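You operate a simulated robot arm through the tools that you are given. There is no shell and no other tool. Be economical: measure what you need, move in short steps, check, and stop when the job is done.

Carry out the task below with a simulated two-armed robot. There is one attempt and no reset: what you move stays moved.

JOB
Take the blue tube and leave it on the clear part of the wooden table. Put the black nut on the taped area of the wooden table away on the top of the tool bench. Press the zero button three times. Put the nut on the second shelf from the bottom of the green rack away on the top of the blue stand. Put the small can marked "grease" from the middle shelf of the green rack on the taped area of the wooden table and the small can labelled "WAX" on the fourth shelf from the bottom of the green rack. Take the thick yellow ring on the second shelf from the bottom of the green rack and put it away on the top of the long bench. Any order will do. Set down upright: blue tube, small can.

The check looks at the end state, three seconds after you hand in, the way a careful person would. Anything else that was tipped, shoved, dropped, spilled or broken makes it a failure.

ROBOT AND FRAMES
Two 7-joint arms with two-finger parallel grippers on one trunk, on a base that drives. Base frame: it is fixed to the floor where the robot stands at the start and does not move with it; the origin is under the middle of the robot, x ahead of it, y to its left, z up; the surface under the hand at the start is at about z = 910. Units: mm, degrees, N and s.
The left shoulder is at the start at [50, 161, 1198], the right one opposite. With the tool pointing down near the work surface each hand reaches from about 240 to 680 mm from the robot's upright axis, wherever it stands, measured 20 degrees to its own side. Places, roughly: black nut (4x4x2 cm) [600, 700, 900]; blue tube [500, 0, 1000]; clear part of the wooden table [1000, 1000, 900]; fourth shelf of the green rack [300, 3600, 1400]; nut (5x4x2 cm) [400, 3500, 600]; small can [500, 3500, 1000]; taped area of the wooden table [800, 1100, 900]; thick yellow ring (7x7x2 cm) [200, 3500, 600]; top of the blue stand (46x17 cm) [3380, -20, 740]; top of the long bench [3600, 3500, 900]; top of the tool bench [2900, -3400, 900]; zero button [700, 1300, 900]. Payload 3.43 kg a hand.
Tool frame (each hand has its own): the origin (TCP) lies between the finger pads and is the grasp point; the fingertips stand 30 mm ahead of it; z points along the fingers, y is the line along which they close. The gripper opens to 94 mm. The fingers are 28 mm wide and 10 mm thick; the gripper's body (50 by 96 mm) begins 55 mm behind the TCP.
Orientation is told as [roll, pitch, yaw] about the base's x, y, z axes, in that order, counted from this pose: with the fingers straight down and closing along the base's y, the tool's x points along the base's -x, its y along +y and its z along -z.

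CONTROLS
- The arms move only by the tool nudge_tool. It takes "left_targets", "right_targets" or both (then of equal length, played together; a hand with none holds still); each is a list that holds one entry, the list of rows, each a list of 7 numbers: the gripper command, from -1 (fully open) to 1 (shut), values between in proportion, then the shift along the tool's x, y, z in mm, then the turn, a rotation vector about the tool's x, y, z in degrees. In form: [[[hand, tx, ty, tz, wx, wy, wz], ...]]. A call has 1 to 10 rows; each row shifts and turns the commanded pose from where the row before left it, along the tool's axes as they then stand. Each row takes 0.2 s and may step no farther than 50 mm and 8.6 degrees from the row before; otherwise, or with a gripper value out of range, the whole call is refused. A pose out of reach is approached as far as the arm can. The call stops where the force on the tool passes 40 N (or 10 N more than at its start, if that is more) or the arm is blocked; 0.2 s more then pass. Each finger travels about 45 mm/s and halts on what it meets, pressing with about 41 N; the grip force reading is that of the motor and also rises with nothing between the fingers. The clock runs only during rows and for 0.2 s after the last one: add rows that do not move to give the fingers time. The reply holds the time, the measured pose of the TCP, the force on the tool along the base axes, the opening and the grip force, in the units named above and with some noise, with the torque about the TCP (base axes, N m) and any sound that the robot's microphone picked up.
- Cameras (640 x 400 px; columns grow to the right, rows downward): "scene" is now at [122.6, 38.4, 1331.4]; the picture's right is [0.41, -0.91, 0.00], its down [-0.43, -0.19, -0.88] and it looks along [0.81, 0.36, -0.47] (base axes); focal length 262 px, centre (320, 200). "left" rides on the left gripper at [76, -14, -102] in its tool frame; the picture's right is [0.18, 0.98, 0.00], its down [-0.75, 0.14, -0.64] and it looks along [-0.63, 0.12, 0.77] (tool axes); focal length 243 px, centre (320, 200). "right" rides on the right gripper at [76, 14, -102] in its tool frame; the picture's right is [-0.18, 0.98, 0.00], its down [-0.75, -0.14, -0.64] and it looks along [-0.63, -0.12, 0.77] (tool axes); focal length 243 px, centre (320, 200). There is no depth. A picture from a camera that has moved, and an enlarged one, comes with that camera's place and axes in the base frame and with its lens.
- grab_frame(camera): a new picture of that camera. It takes no simulated time.
- move_column(by): slides the trunk up (or, below 0, down) by that many mm; the arms and the scene camera ride with it, the base frame stays. It gives what a move gives, with no picture.
- roll_base(legs): drives the robot by 1 to 6 legs, each [ahead, left, turn to the left] in mm, mm and degrees, along the robot's own axes; the way and the turn of a leg run together, so that a leg with both is an arc; at most 1500 mm and 180 degrees a leg. The arms and the cameras ride along, it lands a little off, and it stops where it bumps. It gives what a move gives.
- turn_head(pan, tilt): turns the head with the scene camera to pan (to the left, within 80 degrees either way) and tilt (down, from -29 to 69), counted from straight ahead of the robot. It gives what a move gives.
- close_up(camera, box): a new picture of the part [left, top, right, bottom] of that camera's present view, enlarged. It takes no simulated time.
- close_job(): hands the job in; it is judged then, once.

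Go step by step. Nothing tells you exact positions but the pictures and the camera data: compare them with the known pose of the tool, close in by small moves and look again before you grip or let go. The budget is 196 turns and 184 pictures, counting those below and the enlarged ones. Unless the task says otherwise, let go and move clear before handing in, and close with one line.

The tools are called after "Emit:" as a command line: name --argument value ..., lists and objects as JSON in quotes. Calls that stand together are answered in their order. nudge_tool: Moves the arms, as the interface text tells. Its arguments: {"type":"object","properties":{"left_targets":{"type":"array","items":{"type":"array","items":{"type":"array","items":{"type":"number"}}}},"right_targets":{"type":"array","items":{"type":"array","items":{"type":"array","items":{"type":"number"}}}}},"required":[]} The other tools are called the same way: move_column (by) slides the trunk up or down; roll_base (legs) drives the base; turn_head (pan, tilt) turns the head that bears the scene camera; grab_frame (camera) takes a picture; close_up (camera, box) takes an enlarged picture of a part of a camera's view; close_job () hands the job in.

At the start:

```text
time_s: 0.0
left_tcp_pos: [411.2, 423.5, 1168.1]
left_orientation: [-0.1, -0.1, -0.1]
left_ft_force: [-0.4, 0.2, 0.0]
left_wrist_torque: [-0.03, 0.0, -0.06]
left_gripper_width: 94.1
left_finger_force: 0.0
right_tcp_pos: [344.6, 36.2, 1164.1]
right_orientation: [0.0, -0.1, 0.0]
right_ft_force: [0.3, -0.9, 0.3]
right_wrist_torque: [0.0, 0.03, 0.02]
right_gripper_width: 93.9
right_finger_force: 0.0
trunk travel left (down, up): [-225.0, 42.0]
robot x, y, heading: [2.5, 1.4, -0.0]
head pan, tilt: [24.4, 27.8]
```

scene: 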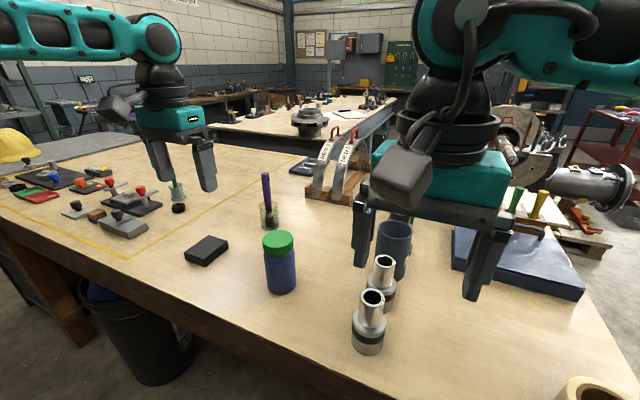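
right: 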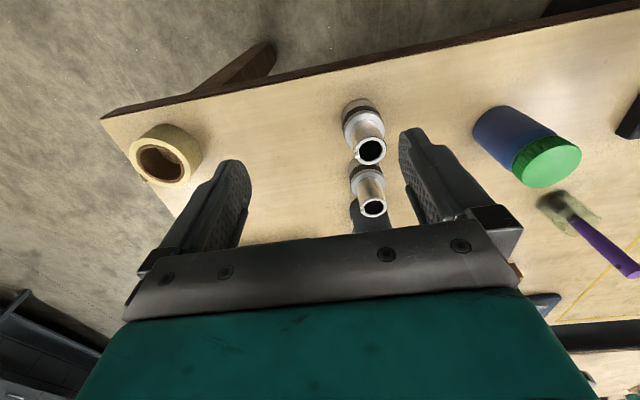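
left: 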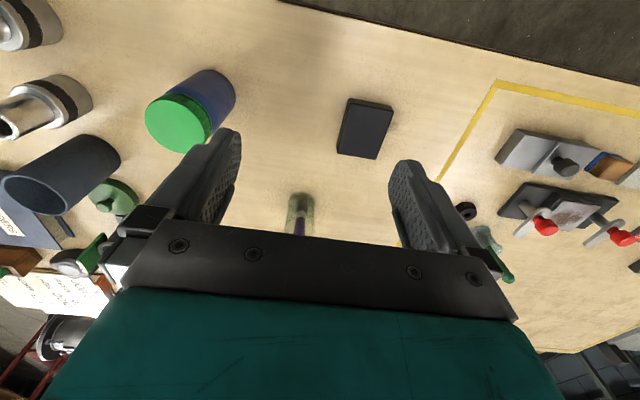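

I see the wooden table with a taped area at left and a dark blue open tube behind the metal fittings near the right hand. I'll look around closer before moving.

Emit:
close_up --camera "scene" --box '[0, 140, 220, 278]'

Emit:
close_up --camera "scene" --box '[280, 180, 560, 355]'

Emit:
turn_head --pan 60 --tilt 20

Emit:
grab_frame --camera "scene"

```text
2.90 times, centred on (110, 209) of scene
camera zoom: at [122.6, 38.4, 1331.4], right [0.41, -0.91, 0.0], down [-0.43, -0.19, -0.88], along [0.81, 0.36, -0.47], focal length 759 px, centre (929, 174)
```

zoom: 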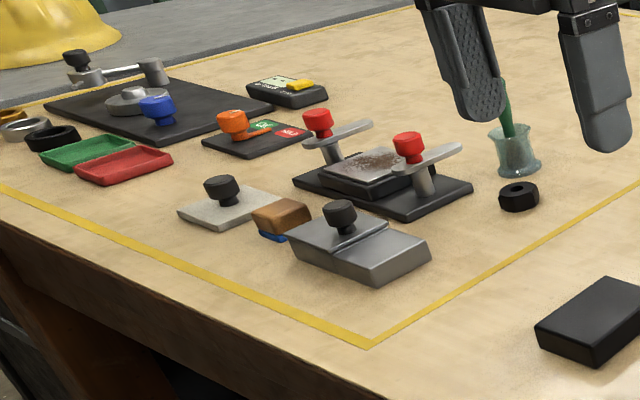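

```text
2.29 times, centred on (420, 268) of scene
camera zoom: at [122.6, 38.4, 1331.4], right [0.41, -0.91, 0.0], down [-0.43, -0.19, -0.88], along [0.81, 0.36, -0.47], focal length 598 px, centre (91, 46)
```

zoom: 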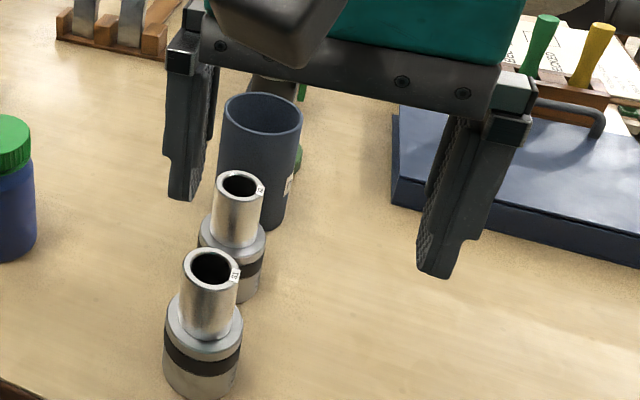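

```text
time_s: 1.0
left_tcp_pos: [410.0, 424.3, 1168.3]
left_orientation: [0.0, 0.0, 0.0]
left_ft_force: [0.2, -0.3, 0.3]
left_wrist_torque: [-0.01, -0.02, -0.02]
left_gripper_width: 93.7
left_finger_force: 0.0
right_tcp_pos: [345.1, 35.0, 1164.6]
right_orientation: [0.0, 0.0, 0.0]
right_ft_force: [-0.1, 0.2, -0.3]
right_wrist_torque: [-0.02, 0.02, 0.01]
right_gripper_width: 94.2
right_finger_force: 0.1
trunk travel left (down, up): [-225.0, 42.0]
robot x, y, heading: [4.7, 0.5, 0.0]
head pan, tilt: [60.0, 20.0]
```

```text
178 pictures are left
camera scene: at [86.2, 81.4, 1344.0], right [0.87, -0.5, 0.0], down [-0.17, -0.3, -0.94], along [0.47, 0.81, -0.34], focal length 262 px, centre (320, 200)
```

scene: 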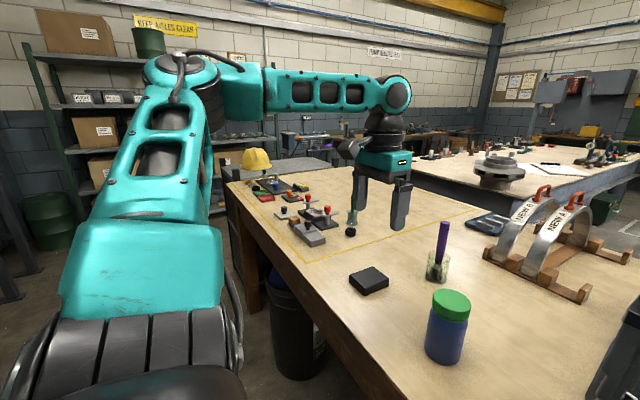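

Emit:
close_up --camera "scene" --box '[220, 140, 380, 260]'

Emit:
close_up --camera "scene" --box '[380, 120, 640, 290]'

Emit:
turn_head --pan 0 --tilt 15

Emit:
grab_frame --camera "scene"

Emit:
turn_head --pan -60 --tilt 15

Emit:
grab_frame --camera "scene"

```text
3.33 times, centred on (300, 200) of scene
camera zoom: at [86.2, 81.4, 1344.0], right [0.87, -0.5, 0.0], down [-0.17, -0.3, -0.94], along [0.47, 0.81, -0.34], focal length 873 px, centre (387, 200)
```

zoom: 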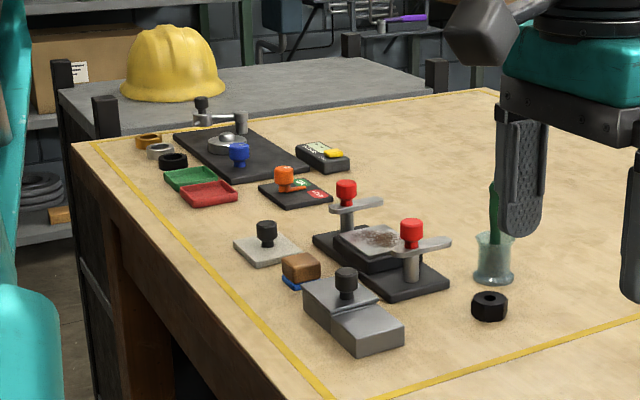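

```text
2.35 times, centred on (510, 205) of scene
camera zoom: at [86.2, 81.4, 1344.0], right [0.87, -0.5, 0.0], down [-0.17, -0.3, -0.94], along [0.47, 0.81, -0.34], focal length 616 px, centre (-127, 188)
```

zoom: 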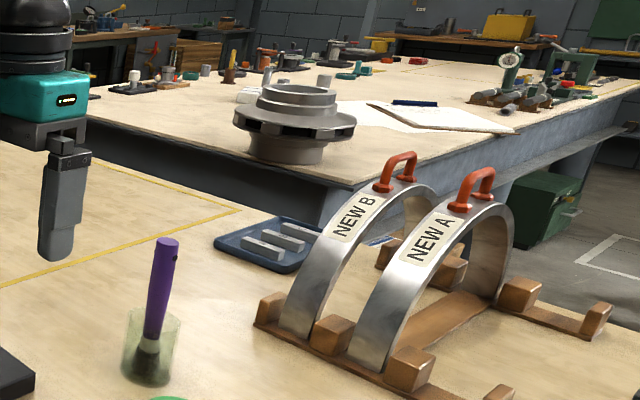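

```text
time_s: 2.3
left_tcp_pos: [411.2, 424.4, 1168.5]
left_orientation: [0.0, 0.0, 0.0]
left_ft_force: [-0.8, -0.3, -0.2]
left_wrist_torque: [0.0, -0.06, 0.01]
left_gripper_width: 93.9
left_finger_force: 0.0
right_tcp_pos: [344.0, 36.1, 1164.0]
right_orientation: [0.1, 0.0, 0.0]
right_ft_force: [-0.2, 0.2, -0.4]
right_wrist_torque: [-0.03, -0.02, 0.03]
right_gripper_width: 94.1
right_finger_force: 0.0
trunk travel left (down, up): [-225.0, 42.0]
robot x, y, heading: [2.9, -2.6, 0.1]
head pan, tilt: [0.0, 15.0]
```

```text
175 pictures are left
camera scene: at [132.9, 0.9, 1352.2], right [0.0, -1.0, 0.0], down [-0.26, 0.0, -0.97], along [0.97, 0.0, -0.26], focal length 262 px, centre (320, 200)
```

scene: 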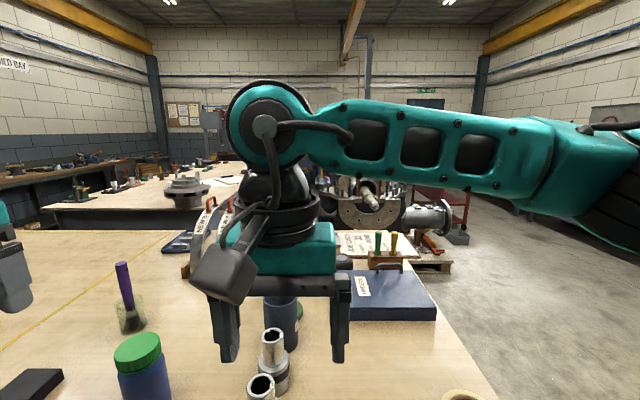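

```text
time_s: 3.6
left_tcp_pos: [412.0, 424.4, 1167.1]
left_orientation: [0.0, 0.0, 0.0]
left_ft_force: [-0.4, -0.6, 0.0]
left_wrist_torque: [0.01, -0.02, -0.01]
left_gripper_width: 94.1
left_finger_force: 0.0
right_tcp_pos: [344.1, 34.5, 1163.8]
right_orientation: [0.0, 0.0, 0.0]
right_ft_force: [0.3, -0.4, -0.5]
right_wrist_torque: [-0.01, 0.02, 0.04]
right_gripper_width: 94.2
right_finger_force: 0.1
trunk travel left (down, up): [-225.0, 42.0]
robot x, y, heading: [-2.9, -2.7, 0.1]
head pan, tilt: [-60.0, 15.0]
```

```text
174 pictures are left
camera scene: at [86.3, -80.0, 1352.2], right [-0.87, -0.5, 0.0], down [-0.13, 0.22, -0.97], along [0.48, -0.84, -0.26], focal length 262 px, centre (320, 200)
```

scene: 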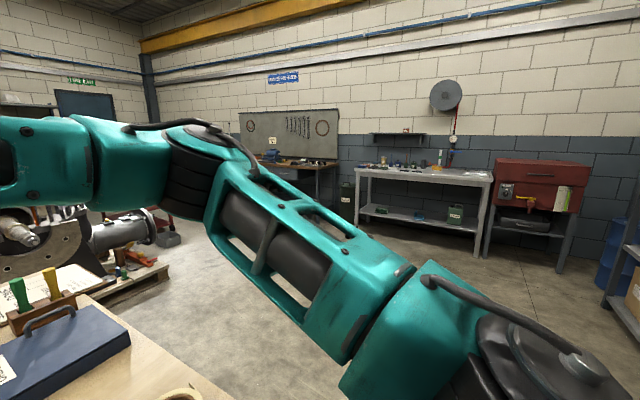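

The dark blue open tube stands at about (605, 82), behind two fittings; the taped rectangle spans about x 386–1225, y 660–1650, with the zero-button device near (680, 1318). I move the right hand over the tube.

Emit:
nudge_tool --right_targets '[[[-1, -50, 10, 0, 0, 0, 0], [-1, -50, 10, 0, 0, 0, 0], [-1, -50, 10, 0, 0, 0, 0], [-1, -40, 10, 0, 0, 0, 0], [-1, -30, 5, 0, 0, 0, 0], [-1, 0, 0, 0, 0, 0, 0]]]'

Emit:
grab_frame --camera "right"

Emit:
turn_head --pan 0 --tilt 45

Emit:
grab_frame --camera "scene"

```text
refused: row 1 steps farther than a row can; nothing moved
```

```text
173 pictures are left
camera right: at [269.3, 49.3, 1267.2], right [0.18, 0.98, 0.0], down [0.75, -0.14, 0.64], along [0.63, -0.12, -0.77], focal length 243 px, centre (320, 200)
```

right: 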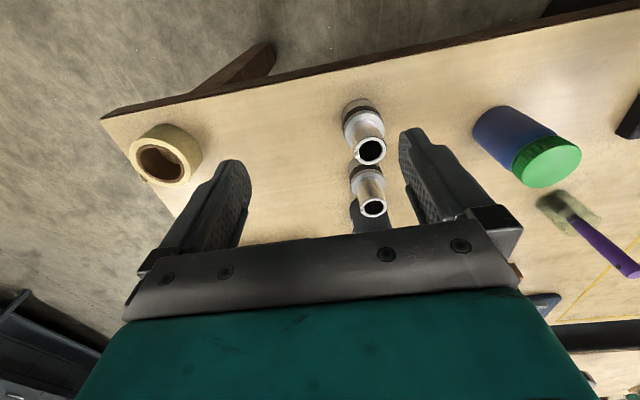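

```text
time_s: 4.9
left_tcp_pos: [410.4, 423.8, 1168.2]
left_orientation: [0.1, 0.0, 0.0]
left_ft_force: [0.7, -0.3, 0.0]
left_wrist_torque: [0.01, -0.02, 0.01]
left_gripper_width: 94.1
left_finger_force: 0.0
right_tcp_pos: [344.9, 35.9, 1164.5]
right_orientation: [0.0, 0.0, 0.0]
right_ft_force: [0.1, 0.3, 0.8]
right_wrist_torque: [0.0, 0.02, -0.01]
right_gripper_width: 94.1
right_finger_force: 0.0
trunk travel left (down, up): [-225.0, 42.0]
robot x, y, heading: [-0.8, -0.0, -0.1]
head pan, tilt: [0.0, 45.0]
```

```text
172 pictures are left
camera scene: at [120.8, 0.7, 1305.4], right [0.0, -1.0, 0.0], down [-0.71, 0.0, -0.71], along [0.71, 0.0, -0.71], focal length 262 px, centre (320, 200)
```

scene: 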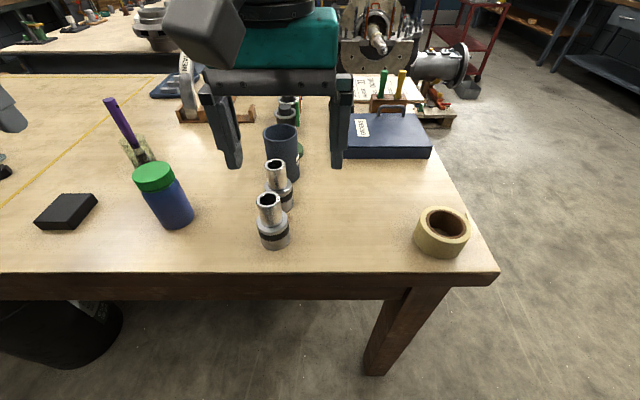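

Row limit is 50 mm total; I put smaller steps. Tube estimate is now (618, 85), height about 105 mm; table edge at x≈340.

Emit:
nudge_tool --right_targets '[[[-1, -45, 9, 0, 0, 0, 0], [-1, -45, 9, 0, 0, 0, 0], [-1, -45, 9, 0, 0, 0, 0], [-1, -45, 9, 0, 0, 0, 0], [-1, -45, 9, 0, 0, 0, 0], [-1, -40, 4, 0, 0, 0, 0], [-1, 0, 0, 0, 0, 0, 0]]]'

Emit:
grab_frame --camera "right"

Emit:
grab_frame --camera "scene"

```text
time_s: 6.5
left_tcp_pos: [411.1, 424.6, 1166.5]
left_orientation: [0.0, 0.1, 0.0]
left_ft_force: [-0.5, -0.6, 0.5]
left_wrist_torque: [-0.01, 0.0, 0.0]
left_gripper_width: 93.9
left_finger_force: 0.0
right_tcp_pos: [557.1, 56.2, 1157.6]
right_orientation: [0.1, 0.0, 0.1]
right_ft_force: [-0.4, 0.7, -0.3]
right_wrist_torque: [0.01, 0.01, -0.01]
right_gripper_width: 93.8
right_finger_force: 0.0
right hand out of reach, approached as far as the arm can: row 5, 6
trunk travel left (down, up): [-225.0, 42.0]
robot x, y, heading: [-0.5, -0.2, -0.1]
head pan, tilt: [0.0, 45.0]
```

```text
171 pictures are left
camera right: at [480.0, 70.2, 1260.0], right [0.18, 0.98, 0.0], down [0.75, -0.14, 0.64], along [0.63, -0.12, -0.77], focal length 243 px, centre (320, 200)
```

right: 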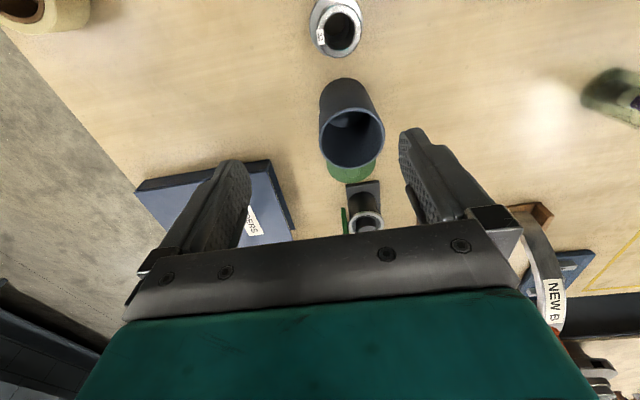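

```text
170 pictures are left
camera scene: at [120.7, 0.6, 1305.4], right [0.0, -1.0, 0.0], down [-0.71, 0.0, -0.71], along [0.71, 0.0, -0.71], focal length 262 px, centre (320, 200)
```

scene: 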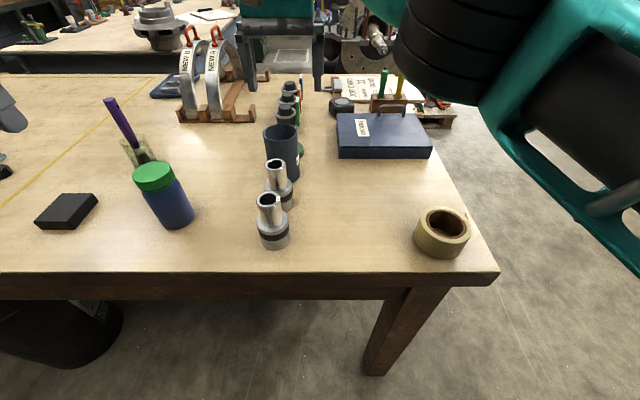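

The arm is at its limit here at this height. I look down at the base to judge how close I can drive to the table.

Emit:
turn_head --pan 0 --tilt 69

Emit:
grab_frame --camera "scene"

```text
time_s: 7.4
left_tcp_pos: [410.4, 424.0, 1167.8]
left_orientation: [0.0, 0.1, 0.1]
left_ft_force: [-0.4, -0.9, 0.7]
left_wrist_torque: [-0.03, 0.01, 0.0]
left_gripper_width: 94.1
left_finger_force: 0.1
right_tcp_pos: [556.0, 55.6, 1157.5]
right_orientation: [0.0, -0.1, -0.1]
right_ft_force: [0.2, -0.4, 0.6]
right_wrist_torque: [0.01, 0.01, 0.03]
right_gripper_width: 94.0
right_finger_force: 0.1
trunk travel left (down, up): [-225.0, 42.0]
robot x, y, heading: [2.7, -2.9, -0.0]
head pan, tilt: [0.0, 68.8]
```

```text
169 pictures are left
camera scene: at [95.4, 0.8, 1276.5], right [0.0, -1.0, 0.0], down [-0.93, 0.0, -0.36], along [0.36, 0.0, -0.93], focal length 262 px, centre (320, 200)
```

scene: 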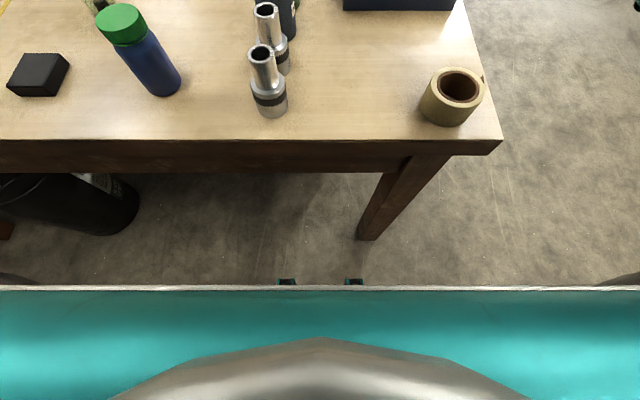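

The robot's front stands at about x=150, the table edge at 340, so about 120 mm forward is safe.

Emit:
roll_base --legs '[[120, 0, 0]]'

Emit:
grab_frame --camera "right"

Emit:
grab_frame --camera "scene"

```text
time_s: 8.8
left_tcp_pos: [530.8, 423.1, 1169.6]
left_orientation: [0.1, -0.1, -0.3]
left_ft_force: [0.0, 0.4, -0.1]
left_wrist_torque: [0.0, -0.04, -0.01]
left_gripper_width: 93.8
left_finger_force: 0.0
right_tcp_pos: [675.0, 53.8, 1158.1]
right_orientation: [0.0, 0.0, -0.4]
right_ft_force: [0.2, -0.1, -0.1]
right_wrist_torque: [-0.01, 0.0, 0.03]
right_gripper_width: 94.1
right_finger_force: 0.1
trunk travel left (down, up): [-225.0, 42.0]
robot x, y, heading: [118.1, -2.2, -0.2]
head pan, tilt: [0.0, 68.8]
stopped in leg 1: the robot was blocked; the commanded pose is now the measured one
```

```text
168 pictures are left
camera right: at [598.4, 69.2, 1260.5], right [0.19, 0.98, 0.0], down [0.75, -0.15, 0.64], along [0.63, -0.12, -0.77], focal length 243 px, centre (320, 200)
```

right: 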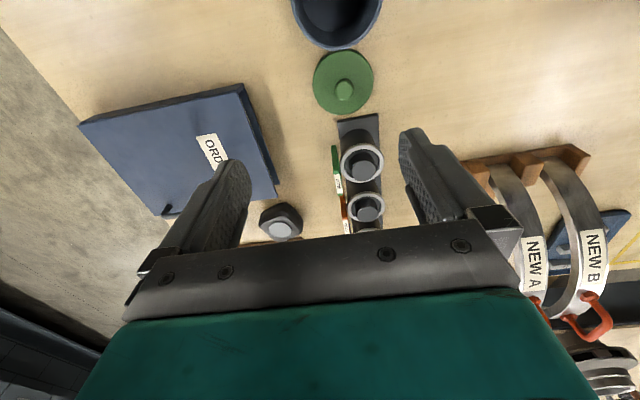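

```text
167 pictures are left
camera scene: at [213.1, 1.6, 1276.6], right [0.0, -1.0, 0.0], down [-0.93, 0.0, -0.36], along [0.36, 0.0, -0.93], focal length 262 px, centre (320, 200)
```

scene: 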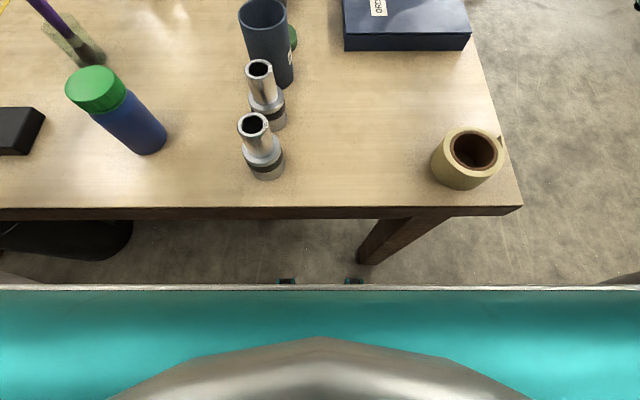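

Blocked just at x=118: that is the closest approach. Tube centre about (609, 85); I go over it and down partway.

Emit:
nudge_tool --right_targets '[[[-1, 33, 15, 0, 0, 0, 0], [-1, 33, 16, 0, 0, 0, 0], [-1, 0, 0, 40, 0, 0, 0], [-1, 0, 0, 40, 0, 0, 0], [-1, 0, 0, 10, 0, 0, 0], [-1, 0, 0, 0, 0, 0, 0]]]'

Emit:
grab_frame --camera "right"

Emit:
grab_frame --camera "scene"

```text
time_s: 10.2
left_tcp_pos: [531.1, 424.1, 1168.0]
left_orientation: [0.0, -0.1, -0.2]
left_ft_force: [-0.5, 0.6, 0.3]
left_wrist_torque: [0.01, -0.05, 0.0]
left_gripper_width: 94.0
left_finger_force: 0.2
right_tcp_pos: [608.2, 86.9, 1069.9]
right_orientation: [0.0, 0.1, -0.4]
right_ft_force: [0.4, 0.2, 0.9]
right_wrist_torque: [0.04, 0.02, 0.01]
right_gripper_width: 94.3
right_finger_force: 0.1
trunk travel left (down, up): [-225.0, 42.0]
robot x, y, heading: [114.4, 2.7, -0.2]
head pan, tilt: [0.0, 68.8]
```

```text
166 pictures are left
camera right: at [533.2, 100.2, 1172.1], right [0.19, 0.98, 0.0], down [0.75, -0.15, 0.64], along [0.63, -0.12, -0.77], focal length 243 px, centre (320, 200)
```

right: 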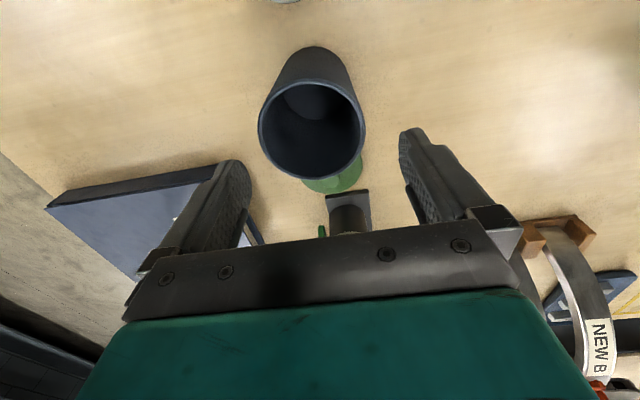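

```text
165 pictures are left
camera scene: at [214.0, 1.5, 1276.5], right [0.0, -1.0, 0.0], down [-0.93, 0.0, -0.36], along [0.36, 0.0, -0.93], focal length 262 px, centre (320, 200)
```

scene: 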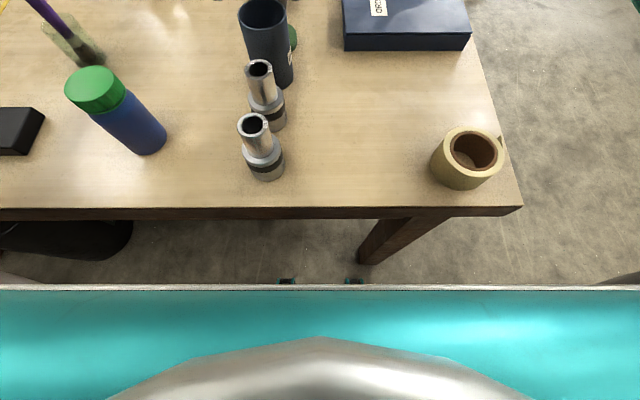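

Tube centre refined to about (603, 82). I correct and lower to grip height z≈985, then close.

Emit:
nudge_tool --right_targets '[[[-1, 4, -4, 0, 0, 0, 0], [-1, 0, 0, 30, 0, 0, 0], [-1, 0, 0, 30, 0, 0, 0], [-1, 0, 0, 25, 0, 0, 0], [-1, 0, 0, 0, 0, 0, 0]]]'

Emit:
grab_frame --camera "right"

```text
time_s: 11.3
left_tcp_pos: [532.4, 423.1, 1167.5]
left_orientation: [0.0, 0.0, -0.3]
left_ft_force: [0.5, 0.3, -0.2]
left_wrist_torque: [0.0, -0.02, -0.02]
left_gripper_width: 93.6
left_finger_force: 0.2
right_tcp_pos: [605.7, 81.6, 984.0]
right_orientation: [-0.1, -0.1, -0.5]
right_ft_force: [0.5, -0.2, -0.9]
right_wrist_torque: [-0.02, -0.01, -0.01]
right_gripper_width: 93.8
right_finger_force: 0.0
trunk travel left (down, up): [-225.0, 42.0]
robot x, y, heading: [116.6, 0.6, -0.1]
head pan, tilt: [0.0, 68.8]
```

```text
164 pictures are left
camera right: at [529.1, 96.1, 1085.9], right [0.19, 0.98, 0.0], down [0.75, -0.15, 0.64], along [0.63, -0.12, -0.77], focal length 243 px, centre (320, 200)
```

right: 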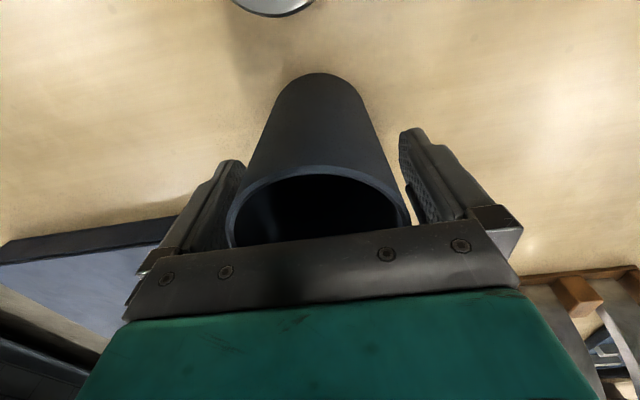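

Well centred; close and lift.

Emit:
nudge_tool --right_targets '[[[1, 0, 0, 0, 0, 0, 0], [1, 0, 0, 0, 0, 0, 0], [1, 0, 0, 0, 0, 0, 0], [1, 0, 0, 0, 0, 0, 0], [1, 0, 0, -20, 0, 0, 0], [1, 0, 0, -40, 0, 0, 0], [1, 0, 0, -45, 0, 0, 0], [1, 0, 0, -45, 0, 0, 0], [1, 0, 0, -20, 0, 0, 0], [1, 0, 0, 0, 0, 0, 0]]]'

Emit:
grab_frame --camera "right"

```text
time_s: 13.6
left_tcp_pos: [532.9, 424.3, 1168.3]
left_orientation: [-0.1, 0.1, -0.3]
left_ft_force: [-0.1, -0.5, 0.2]
left_wrist_torque: [-0.01, -0.03, 0.01]
left_gripper_width: 94.1
left_finger_force: 0.1
right_tcp_pos: [605.3, 83.3, 1150.9]
right_orientation: [0.0, 0.0, -0.3]
right_ft_force: [-0.4, 0.1, 0.0]
right_wrist_torque: [-0.01, 0.0, -0.01]
right_gripper_width: 71.6
right_finger_force: 41.1
trunk travel left (down, up): [-225.0, 42.0]
robot x, y, heading: [119.8, 0.3, -0.2]
head pan, tilt: [0.0, 68.8]
```

```text
163 pictures are left
camera right: at [529.4, 97.0, 1253.1], right [0.19, 0.98, 0.0], down [0.75, -0.15, 0.64], along [0.63, -0.12, -0.77], focal length 243 px, centre (320, 200)
```

right: 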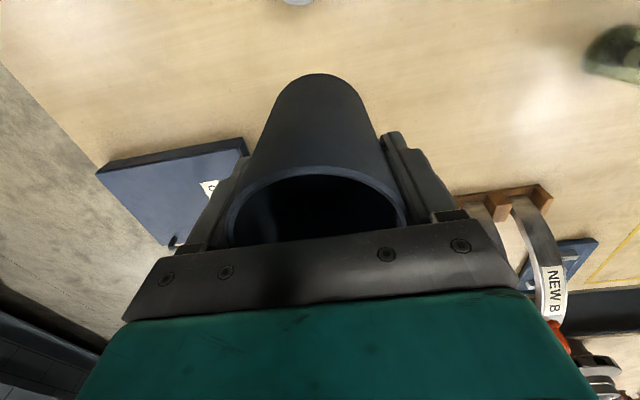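

The tube is held (71.6 mm). I back off, drive left along the table, and look before going forward.

Emit:
roll_base --legs '[[-250, 0, 0], [0, 1130, 0]]'

Emit:
grab_frame --camera "scene"

Emit:
turn_head --pan -10 --tilt 38

Emit:
grab_frame --camera "scene"

Emit:
grab_frame --camera "left"

```text
time_s: 25.2
left_tcp_pos: [328.7, 1551.7, 1168.6]
left_orientation: [0.0, 0.1, -2.2]
left_ft_force: [0.0, 0.1, -0.3]
left_wrist_torque: [-0.01, 0.03, 0.0]
left_gripper_width: 94.0
left_finger_force: 0.1
right_tcp_pos: [389.8, 1207.8, 1149.8]
right_orientation: [0.1, 0.0, -2.3]
right_ft_force: [-0.3, 0.6, -1.2]
right_wrist_torque: [0.0, -0.02, -0.02]
right_gripper_width: 71.5
right_finger_force: 40.8
trunk travel left (down, up): [-225.0, 42.0]
robot x, y, heading: [-98.4, 1145.7, -2.4]
head pan, tilt: [0.0, 68.8]
```

```text
162 pictures are left
camera scene: at [-3.6, 1141.3, 1276.5], right [-0.04, -1.0, 0.0], down [-0.93, 0.04, -0.36], along [0.36, -0.01, -0.93], focal length 262 px, centre (320, 200)
```

scene: 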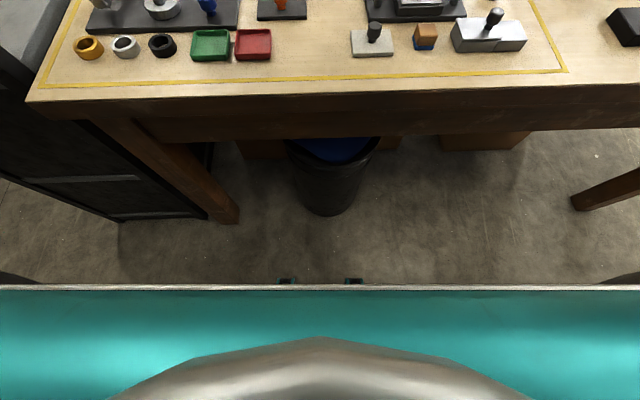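

```text
time_s: 26.2
left_tcp_pos: [329.0, 1551.7, 1168.0]
left_orientation: [-0.1, -0.1, -2.2]
left_ft_force: [0.7, -0.7, 1.1]
left_wrist_torque: [0.01, 0.0, 0.04]
left_gripper_width: 93.9
left_finger_force: 0.0
right_tcp_pos: [389.7, 1208.6, 1149.1]
right_orientation: [-0.1, 0.0, -2.3]
right_ft_force: [0.0, -0.7, -1.2]
right_wrist_torque: [-0.01, -0.02, 0.01]
right_gripper_width: 71.2
right_finger_force: 41.2
trunk travel left (down, up): [-225.0, 42.0]
robot x, y, heading: [-98.6, 1144.5, -2.2]
head pan, tilt: [-10.0, 38.0]
```

```text
161 pictures are left
camera scene: at [24.9, 1125.1, 1315.5], right [-0.21, -0.98, 0.0], down [-0.6, 0.13, -0.79], along [0.77, -0.17, -0.62], focal length 262 px, centre (320, 200)
```

scene: 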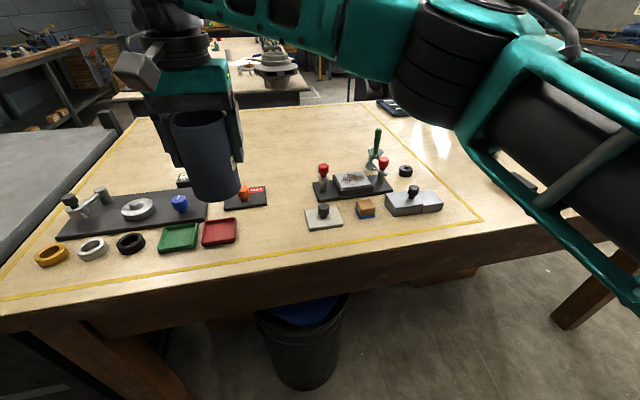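

```text
160 pictures are left
camera left: at [252.8, 1541.7, 1269.7], right [-0.15, 0.99, 0.0], down [0.76, 0.11, 0.64], along [0.64, 0.09, -0.77], focal length 243 px, centre (320, 200)
```

left: 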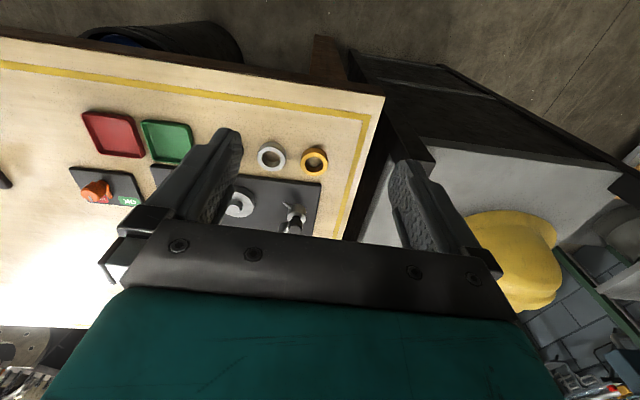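

The far half of the taped rectangle is free of things, around (1000, 1000). The bin stays behind the table edge. I straighten and drive forward.

Emit:
roll_base --legs '[[0, 0, 2.3], [195, 0, 0]]'

Emit:
nudge_tool --right_targets '[[[1, -40, -25, 0, 0, 0, 0], [1, -40, -25, 0, 0, 0, 0], [1, -40, -25, 0, 0, 0, 0], [1, -35, -30, 20, 0, 0, 0], [1, 0, -30, 30, 0, 0, 0], [1, 0, -20, 30, 0, 0, 0], [1, 0, -20, 10, 0, 0, 0], [1, 0, 0, 0, 0, 0, 0]]]'

Emit:
grab_frame --camera "scene"

```text
time_s: 28.1
left_tcp_pos: [471.8, 1570.9, 1168.4]
left_orientation: [0.2, 0.0, 0.2]
left_ft_force: [0.1, 0.0, -0.5]
left_wrist_torque: [0.02, -0.04, -0.05]
left_gripper_width: 93.6
left_finger_force: 0.1
right_tcp_pos: [548.9, 1230.1, 1149.9]
right_orientation: [0.0, -0.1, -0.2]
right_ft_force: [-0.2, -0.6, -1.4]
right_wrist_torque: [0.0, -0.04, 0.0]
right_gripper_width: 71.9
right_finger_force: 40.6
trunk travel left (down, up): [-225.0, 42.0]
robot x, y, heading: [61.9, 1142.9, -0.1]
head pan, tilt: [-10.0, 38.0]
stopped in leg 2: the robot was blocked; the commanded pose is now the measured one
```

```text
refused: row 4 steps farther than a row can; nothing moved
```

```text
159 pictures are left
camera scene: at [185.5, 1131.2, 1315.8], right [-0.17, -0.99, 0.0], down [-0.61, 0.11, -0.79], along [0.78, -0.13, -0.61], focal length 262 px, centre (320, 200)
```

scene: 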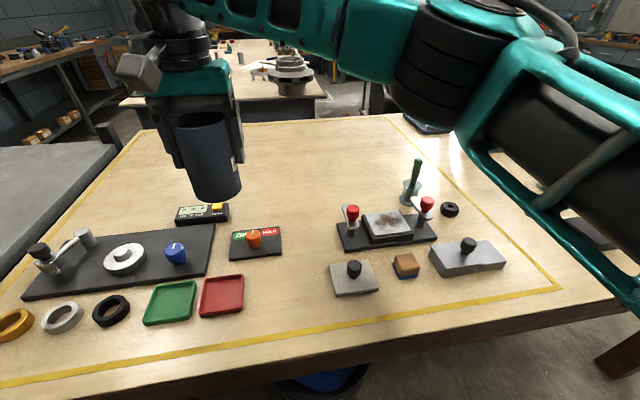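

The robot was blocked at x=62, earlier than before. I look down to see on what.

Emit:
turn_head --pan 0 --tilt 69

Emit:
grab_frame --camera "scene"

Emit:
turn_head --pan 60 --tilt 60

Emit:
grab_frame --camera "scene"

```text
time_s: 29.1
left_tcp_pos: [472.8, 1570.5, 1167.4]
left_orientation: [0.1, 0.0, 0.2]
left_ft_force: [-0.5, -0.5, -0.3]
left_wrist_torque: [-0.01, -0.01, 0.0]
left_gripper_width: 94.2
left_finger_force: 0.1
right_tcp_pos: [549.1, 1228.2, 1148.6]
right_orientation: [0.0, 0.1, -0.1]
right_ft_force: [-0.4, -0.4, -0.8]
right_wrist_torque: [0.01, -0.04, -0.02]
right_gripper_width: 71.6
right_finger_force: 40.8
trunk travel left (down, up): [-225.0, 42.0]
robot x, y, heading: [62.7, 1145.4, 0.1]
head pan, tilt: [0.0, 68.8]
```

```text
158 pictures are left
camera scene: at [157.9, 1146.2, 1276.5], right [0.0, -1.0, 0.0], down [-0.93, 0.0, -0.36], along [0.36, 0.0, -0.93], focal length 262 px, centre (320, 200)
```

scene: 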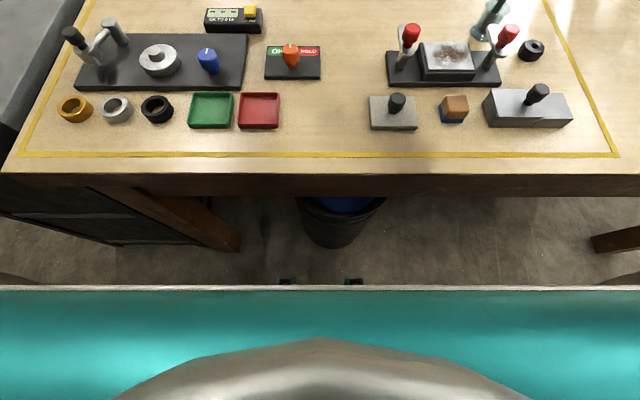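

```text
time_s: 30.4
left_tcp_pos: [472.8, 1570.6, 1166.2]
left_orientation: [0.0, 0.1, 0.1]
left_ft_force: [-0.5, -0.2, -0.3]
left_wrist_torque: [0.0, 0.02, 0.01]
left_gripper_width: 94.3
left_finger_force: 0.0
right_tcp_pos: [548.8, 1229.4, 1149.0]
right_orientation: [0.0, 0.1, -0.1]
right_ft_force: [-0.5, 0.0, -0.5]
right_wrist_torque: [0.0, 0.01, -0.01]
right_gripper_width: 71.7
right_finger_force: 41.2
trunk travel left (down, up): [-225.0, 42.0]
robot x, y, heading: [60.6, 1143.2, 0.0]
head pan, tilt: [60.0, 60.0]
```

```text
157 pictures are left
camera scene: at [135.1, 1203.8, 1285.9], right [0.87, -0.5, 0.0], down [-0.43, -0.75, -0.5], along [0.25, 0.43, -0.87], focal length 262 px, centre (320, 200)
```

scene: 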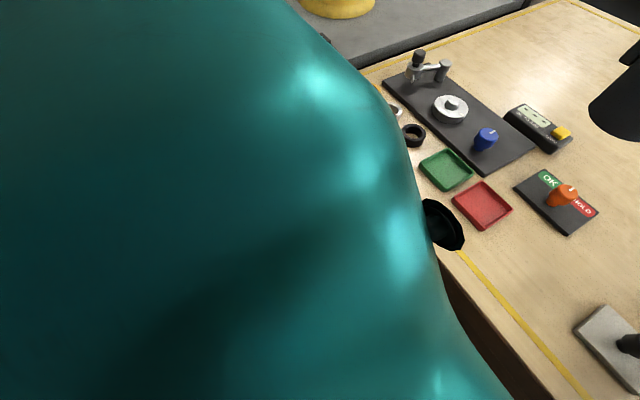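

Nothing visibly disturbed; the bin in front is the likely obstacle. I back a little, shift right by 200 mm away from it, and go forward again.

Emit:
roll_base --legs '[[-30, 0, 0], [0, -200, 0], [80, 0, 0]]'

Emit:
turn_head --pan 10 --tilt 69

Emit:
grab_frame --camera "scene"

```text
time_s: 33.9
left_tcp_pos: [486.8, 1374.4, 1167.7]
left_orientation: [-0.1, 0.1, 0.4]
left_ft_force: [-0.6, 0.3, 0.3]
left_wrist_torque: [0.01, -0.07, 0.02]
left_gripper_width: 93.7
left_finger_force: 0.0
right_tcp_pos: [564.4, 1032.5, 1149.9]
right_orientation: [0.0, 0.0, -0.1]
right_ft_force: [-0.6, 0.1, 0.2]
right_wrist_torque: [0.0, -0.07, -0.03]
right_gripper_width: 71.6
right_finger_force: 40.8
trunk travel left (down, up): [-225.0, 42.0]
robot x, y, heading: [79.0, 948.9, 0.3]
head pan, tilt: [60.0, 60.0]
```

```text
time_s: 35.0
left_tcp_pos: [487.9, 1375.0, 1167.3]
left_orientation: [0.0, 0.1, 0.3]
left_ft_force: [0.4, 0.5, -0.4]
left_wrist_torque: [0.03, 0.02, 0.01]
left_gripper_width: 93.8
left_finger_force: 0.0
right_tcp_pos: [565.4, 1032.8, 1148.6]
right_orientation: [0.0, 0.1, 0.1]
right_ft_force: [-0.6, -0.2, -1.3]
right_wrist_torque: [0.01, -0.04, -0.03]
right_gripper_width: 71.6
right_finger_force: 41.5
trunk travel left (down, up): [-225.0, 42.0]
robot x, y, heading: [78.6, 946.4, 0.3]
head pan, tilt: [10.0, 68.8]
```

```text
156 pictures are left
camera scene: at [173.4, 958.7, 1276.5], right [0.18, -0.98, 0.0], down [-0.92, -0.17, -0.36], along [0.36, 0.07, -0.93], focal length 262 px, centre (320, 200)
```

scene: 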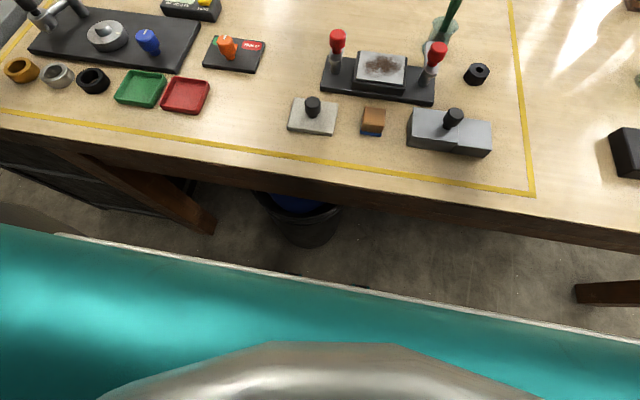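

Emit:
roll_base --legs '[[36, 0, -0.3]]'

Emit:
nudge_tool --right_targets '[[[1, -40, -10, 10, 0, 0, 0], [1, -40, -10, 20, 0, 0, 0], [1, -40, -10, 20, 0, 0, 0], [1, -35, 0, 30, 0, 0, 0], [1, -20, 0, 35, 0, 0, 0], [1, 0, 0, 0, 0, 0, 0]]]'

Emit:
turn_head --pan 0 --tilt 35

Emit:
grab_frame --camera "scene"

```text
time_s: 35.8
left_tcp_pos: [487.9, 1373.5, 1167.2]
left_orientation: [0.1, 0.2, 0.4]
left_ft_force: [-0.5, 0.4, 0.1]
left_wrist_torque: [0.0, 0.03, 0.02]
left_gripper_width: 94.4
left_finger_force: 0.1
right_tcp_pos: [565.7, 1033.7, 1150.7]
right_orientation: [0.0, 0.1, 0.2]
right_ft_force: [0.3, 0.4, -0.5]
right_wrist_torque: [0.02, 0.0, 0.01]
right_gripper_width: 71.7
right_finger_force: 40.3
trunk travel left (down, up): [-225.0, 42.0]
robot x, y, heading: [81.0, 945.7, 0.2]
head pan, tilt: [10.0, 68.8]
stopped in leg 1: the robot was blocked; the commanded pose is now the measured one
```

```text
time_s: 37.1
left_tcp_pos: [486.9, 1375.2, 1166.3]
left_orientation: [0.1, 0.2, 0.3]
left_ft_force: [-0.7, 0.0, -0.4]
left_wrist_torque: [-0.04, 0.0, 0.01]
left_gripper_width: 93.7
left_finger_force: 0.0
right_tcp_pos: [671.6, 966.7, 1029.9]
right_orientation: [-0.1, 0.0, 0.2]
right_ft_force: [-0.3, 0.0, -0.7]
right_wrist_torque: [-0.01, 0.02, -0.01]
right_gripper_width: 71.5
right_finger_force: 41.3
right hand out of reach, approached as far as the arm can: row 3, 4, 5
trunk travel left (down, up): [-225.0, 42.0]
robot x, y, heading: [78.9, 945.4, 0.2]
head pan, tilt: [10.0, 68.8]
```

```text
time_s: 38.1
left_tcp_pos: [488.0, 1373.5, 1167.4]
left_orientation: [0.0, 0.1, 0.3]
left_ft_force: [0.0, 0.3, 0.6]
left_wrist_torque: [0.0, 0.01, 0.0]
left_gripper_width: 94.1
left_finger_force: 0.0
right_tcp_pos: [671.6, 964.9, 1030.0]
right_orientation: [0.1, 0.0, 0.2]
right_ft_force: [-0.5, -0.7, -0.7]
right_wrist_torque: [-0.05, 0.03, 0.0]
right_gripper_width: 71.6
right_finger_force: 41.4
trunk travel left (down, up): [-225.0, 42.0]
robot x, y, heading: [79.6, 946.7, 0.5]
head pan, tilt: [0.0, 35.0]
```

```text
155 pictures are left
camera scene: at [206.6, 948.9, 1320.1], right [0.01, -1.0, 0.0], down [-0.57, 0.0, -0.82], along [0.82, 0.01, -0.57], focal length 262 px, centre (320, 200)
```

scene: 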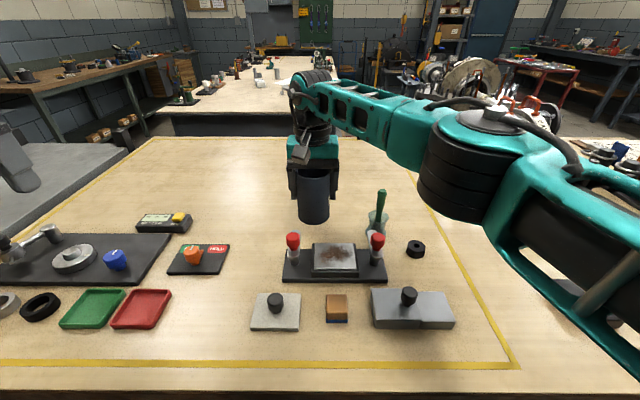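

The hand reaches x≈672 here with the tool straight down. I'll set the tube down in the open spot behind the press fixture, then regrasp it with the hand tilted forward to carry it deeper into the clear area.

Emit:
nudge_tool --right_targets '[[[1, 0, -30, 0, 0, 0, 0], [1, 0, 0, 20, 0, 0, 0], [1, 0, 0, 10, 0, 0, 0], [1, 0, 0, 0, 0, 0, 0]]]'

Emit:
close_up --camera "scene" --box '[220, 140, 460, 290]'

```text
time_s: 39.1
left_tcp_pos: [487.8, 1375.1, 1167.1]
left_orientation: [0.0, 0.1, 0.2]
left_ft_force: [-0.5, -0.3, 0.0]
left_wrist_torque: [0.02, 0.01, 0.0]
left_gripper_width: 94.0
left_finger_force: 0.1
right_tcp_pos: [672.2, 938.4, 999.5]
right_orientation: [0.0, 0.1, 0.1]
right_ft_force: [-0.5, 0.5, -0.7]
right_wrist_torque: [-0.04, 0.01, 0.01]
right_gripper_width: 71.5
right_finger_force: 40.7
trunk travel left (down, up): [-225.0, 42.0]
robot x, y, heading: [79.5, 946.3, 0.1]
head pan, tilt: [0.0, 35.0]
```

```text
2.67 times, centred on (340, 215) of scene
camera zoom: at [206.6, 949.1, 1320.2], right [0.01, -1.0, 0.0], down [-0.57, 0.0, -0.82], along [0.82, 0.01, -0.57], focal length 698 px, centre (267, 160)
```

zoom: 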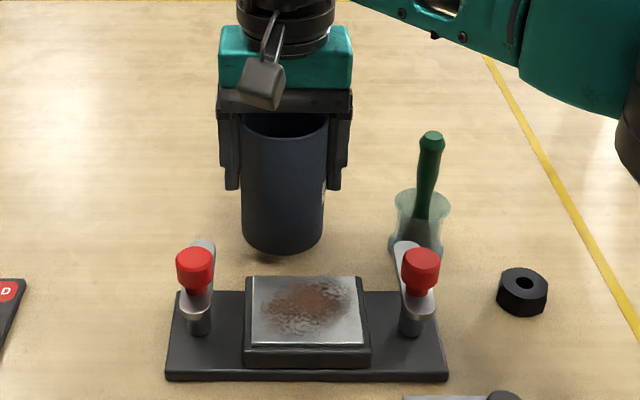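

Emit:
nudge_tool --right_targets '[[[1, -25, 0, 0, 0, 0, 0], [1, 0, 0, 8, 0, 0, 0], [1, 0, 0, 4, 0, 0, 0], [1, 0, 0, 2, 0, 0, 0], [1, 0, 0, 0, 0, 0, 0]]]'

Emit:
close_up --camera "scene" --box '[220, 140, 460, 290]'

```text
time_s: 40.3
left_tcp_pos: [487.4, 1374.4, 1167.3]
left_orientation: [-0.1, 0.2, 0.3]
left_ft_force: [0.0, 0.3, 1.1]
left_wrist_torque: [-0.01, 0.01, 0.0]
left_gripper_width: 94.0
left_finger_force: 0.0
right_tcp_pos: [688.6, 937.0, 986.1]
right_orientation: [0.0, 0.1, 0.1]
right_ft_force: [0.1, -0.8, -0.5]
right_wrist_torque: [-0.02, -0.02, 0.01]
right_gripper_width: 71.5
right_finger_force: 41.2
right hand out of reach, approached as far as the arm can: row 1
trunk travel left (down, up): [-225.0, 42.0]
robot x, y, heading: [77.2, 944.8, 0.4]
head pan, tilt: [0.0, 35.0]
```

```text
2.67 times, centred on (340, 215) of scene
camera zoom: at [206.6, 948.9, 1320.2], right [0.01, -1.0, 0.0], down [-0.57, 0.0, -0.82], along [0.82, 0.01, -0.57], focal length 698 px, centre (267, 160)
```

zoom: 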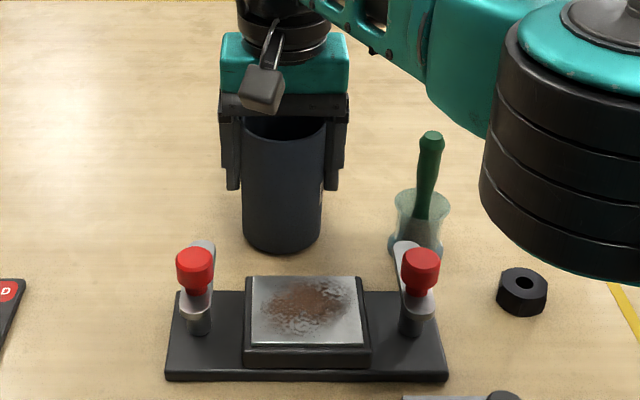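

Emit:
nudge_tool --right_targets '[[[1, 0, 0, 1, 0, 0, 0], [1, 0, 0, 1, 0, 0, 0], [1, 0, 0, 1, 0, 0, 0]]]'

```text
time_s: 41.1
left_tcp_pos: [487.1, 1375.7, 1166.6]
left_orientation: [0.0, 0.2, 0.4]
left_ft_force: [-0.4, 0.5, -0.3]
left_wrist_torque: [0.03, 0.0, 0.01]
left_gripper_width: 94.0
left_finger_force: 0.0
right_tcp_pos: [687.8, 938.0, 983.9]
right_orientation: [-0.1, 0.0, 0.2]
right_ft_force: [0.3, 0.6, 0.7]
right_wrist_torque: [-0.03, -0.03, -0.01]
right_gripper_width: 71.5
right_finger_force: 40.5
trunk travel left (down, up): [-225.0, 42.0]
robot x, y, heading: [78.1, 948.8, 0.3]
head pan, tilt: [0.0, 35.0]
```

Emit:
nudge_tool --right_targets '[[[1, 0, 0, 1, 0, 0, 0], [1, 0, 0, 1, 0, 0, 0], [1, 0, 0, 1, 0, 0, 0]]]'

```text
time_s: 41.9
left_tcp_pos: [486.7, 1374.9, 1168.1]
left_orientation: [0.0, 0.1, 0.4]
left_ft_force: [0.2, 1.1, -0.3]
left_wrist_torque: [-0.02, 0.01, 0.0]
left_gripper_width: 94.1
left_finger_force: 0.0
right_tcp_pos: [689.1, 937.8, 983.2]
right_orientation: [0.0, -0.2, 0.0]
right_ft_force: [3.1, 2.4, 17.1]
right_wrist_torque: [0.04, 0.27, -0.13]
right_gripper_width: 71.6
right_finger_force: 40.7
trunk travel left (down, up): [-225.0, 42.0]
robot x, y, heading: [80.0, 947.1, 0.3]
head pan, tilt: [0.0, 35.0]
```

The tube rests on the table. I open, rise, and tilt the hand 40° forward.

Emit:
nudge_tool --right_targets '[[[1, 0, 0, -2, 0, 0, 0], [-1, 0, 0, 0, 0, 0, 0], [-1, 0, 0, 0, 0, 0, 0], [-1, 0, 0, 0, 0, 0, 0], [-1, 0, 0, -35, 0, 0, 0], [-1, 0, 0, -40, 0, 0, 0], [-1, 0, 0, -30, 0, 0, 0], [-1, 0, 0, 0, 0, 0, 0]]]'

Emit:
nudge_tool --right_targets '[[[-1, 0, 0, 0, 0, -8, 0], [-1, 0, 0, 0, 0, -8, 0], [-1, 0, 0, 0, 0, -8, 0], [-1, 0, 0, 0, 0, -8, 0], [-1, 0, 0, 0, 0, -8, 0], [-1, 0, 0, 0, 0, 0, 0]]]'

Emit:
grab_frame --camera "right"

Emit:
close_up --camera "scene" --box '[220, 140, 460, 290]'

```text
time_s: 43.7
left_tcp_pos: [485.9, 1375.7, 1166.9]
left_orientation: [0.0, 0.1, 0.3]
left_ft_force: [-0.2, -0.2, -0.4]
left_wrist_torque: [0.01, -0.01, 0.02]
left_gripper_width: 94.1
left_finger_force: 0.1
right_tcp_pos: [684.0, 937.1, 1079.2]
right_orientation: [0.1, -0.1, 0.1]
right_ft_force: [0.4, 0.1, -0.2]
right_wrist_torque: [0.0, -0.02, 0.0]
right_gripper_width: 94.0
right_finger_force: 0.1
right hand out of reach, approached as far as the arm can: row 7
trunk travel left (down, up): [-225.0, 42.0]
robot x, y, heading: [78.8, 949.1, 0.3]
head pan, tilt: [0.0, 35.0]
```

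```text
time_s: 45.1
left_tcp_pos: [487.8, 1374.0, 1166.6]
left_orientation: [0.0, 0.1, 0.4]
left_ft_force: [0.7, 0.4, -0.2]
left_wrist_torque: [-0.04, -0.03, 0.0]
left_gripper_width: 94.0
left_finger_force: 0.0
right_tcp_pos: [684.8, 937.5, 1078.5]
right_orientation: [0.0, -40.0, 0.1]
right_ft_force: [-1.2, -0.2, -0.3]
right_wrist_torque: [0.01, -0.01, 0.02]
right_gripper_width: 94.0
right_finger_force: 0.1
trunk travel left (down, up): [-225.0, 42.0]
robot x, y, heading: [80.1, 947.3, 0.2]
head pan, tilt: [0.0, 35.0]
```

```text
152 pictures are left
camera right: at [560.6, 950.7, 1107.8], right [0.14, 0.98, 0.12], down [0.16, -0.14, 0.98], along [0.98, -0.12, -0.18], focal length 243 px, centre (320, 200)
```

right: 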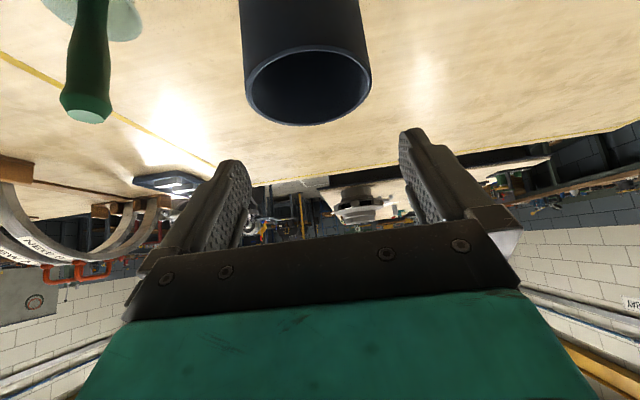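

```text
2.67 times, centred on (340, 215) of scene
camera zoom: at [206.6, 949.1, 1320.2], right [0.01, -1.0, 0.0], down [-0.57, 0.0, -0.82], along [0.82, 0.0, -0.57], focal length 698 px, centre (267, 160)
```

zoom: 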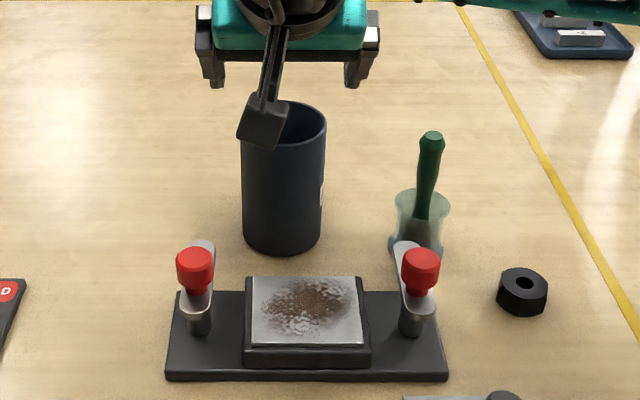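

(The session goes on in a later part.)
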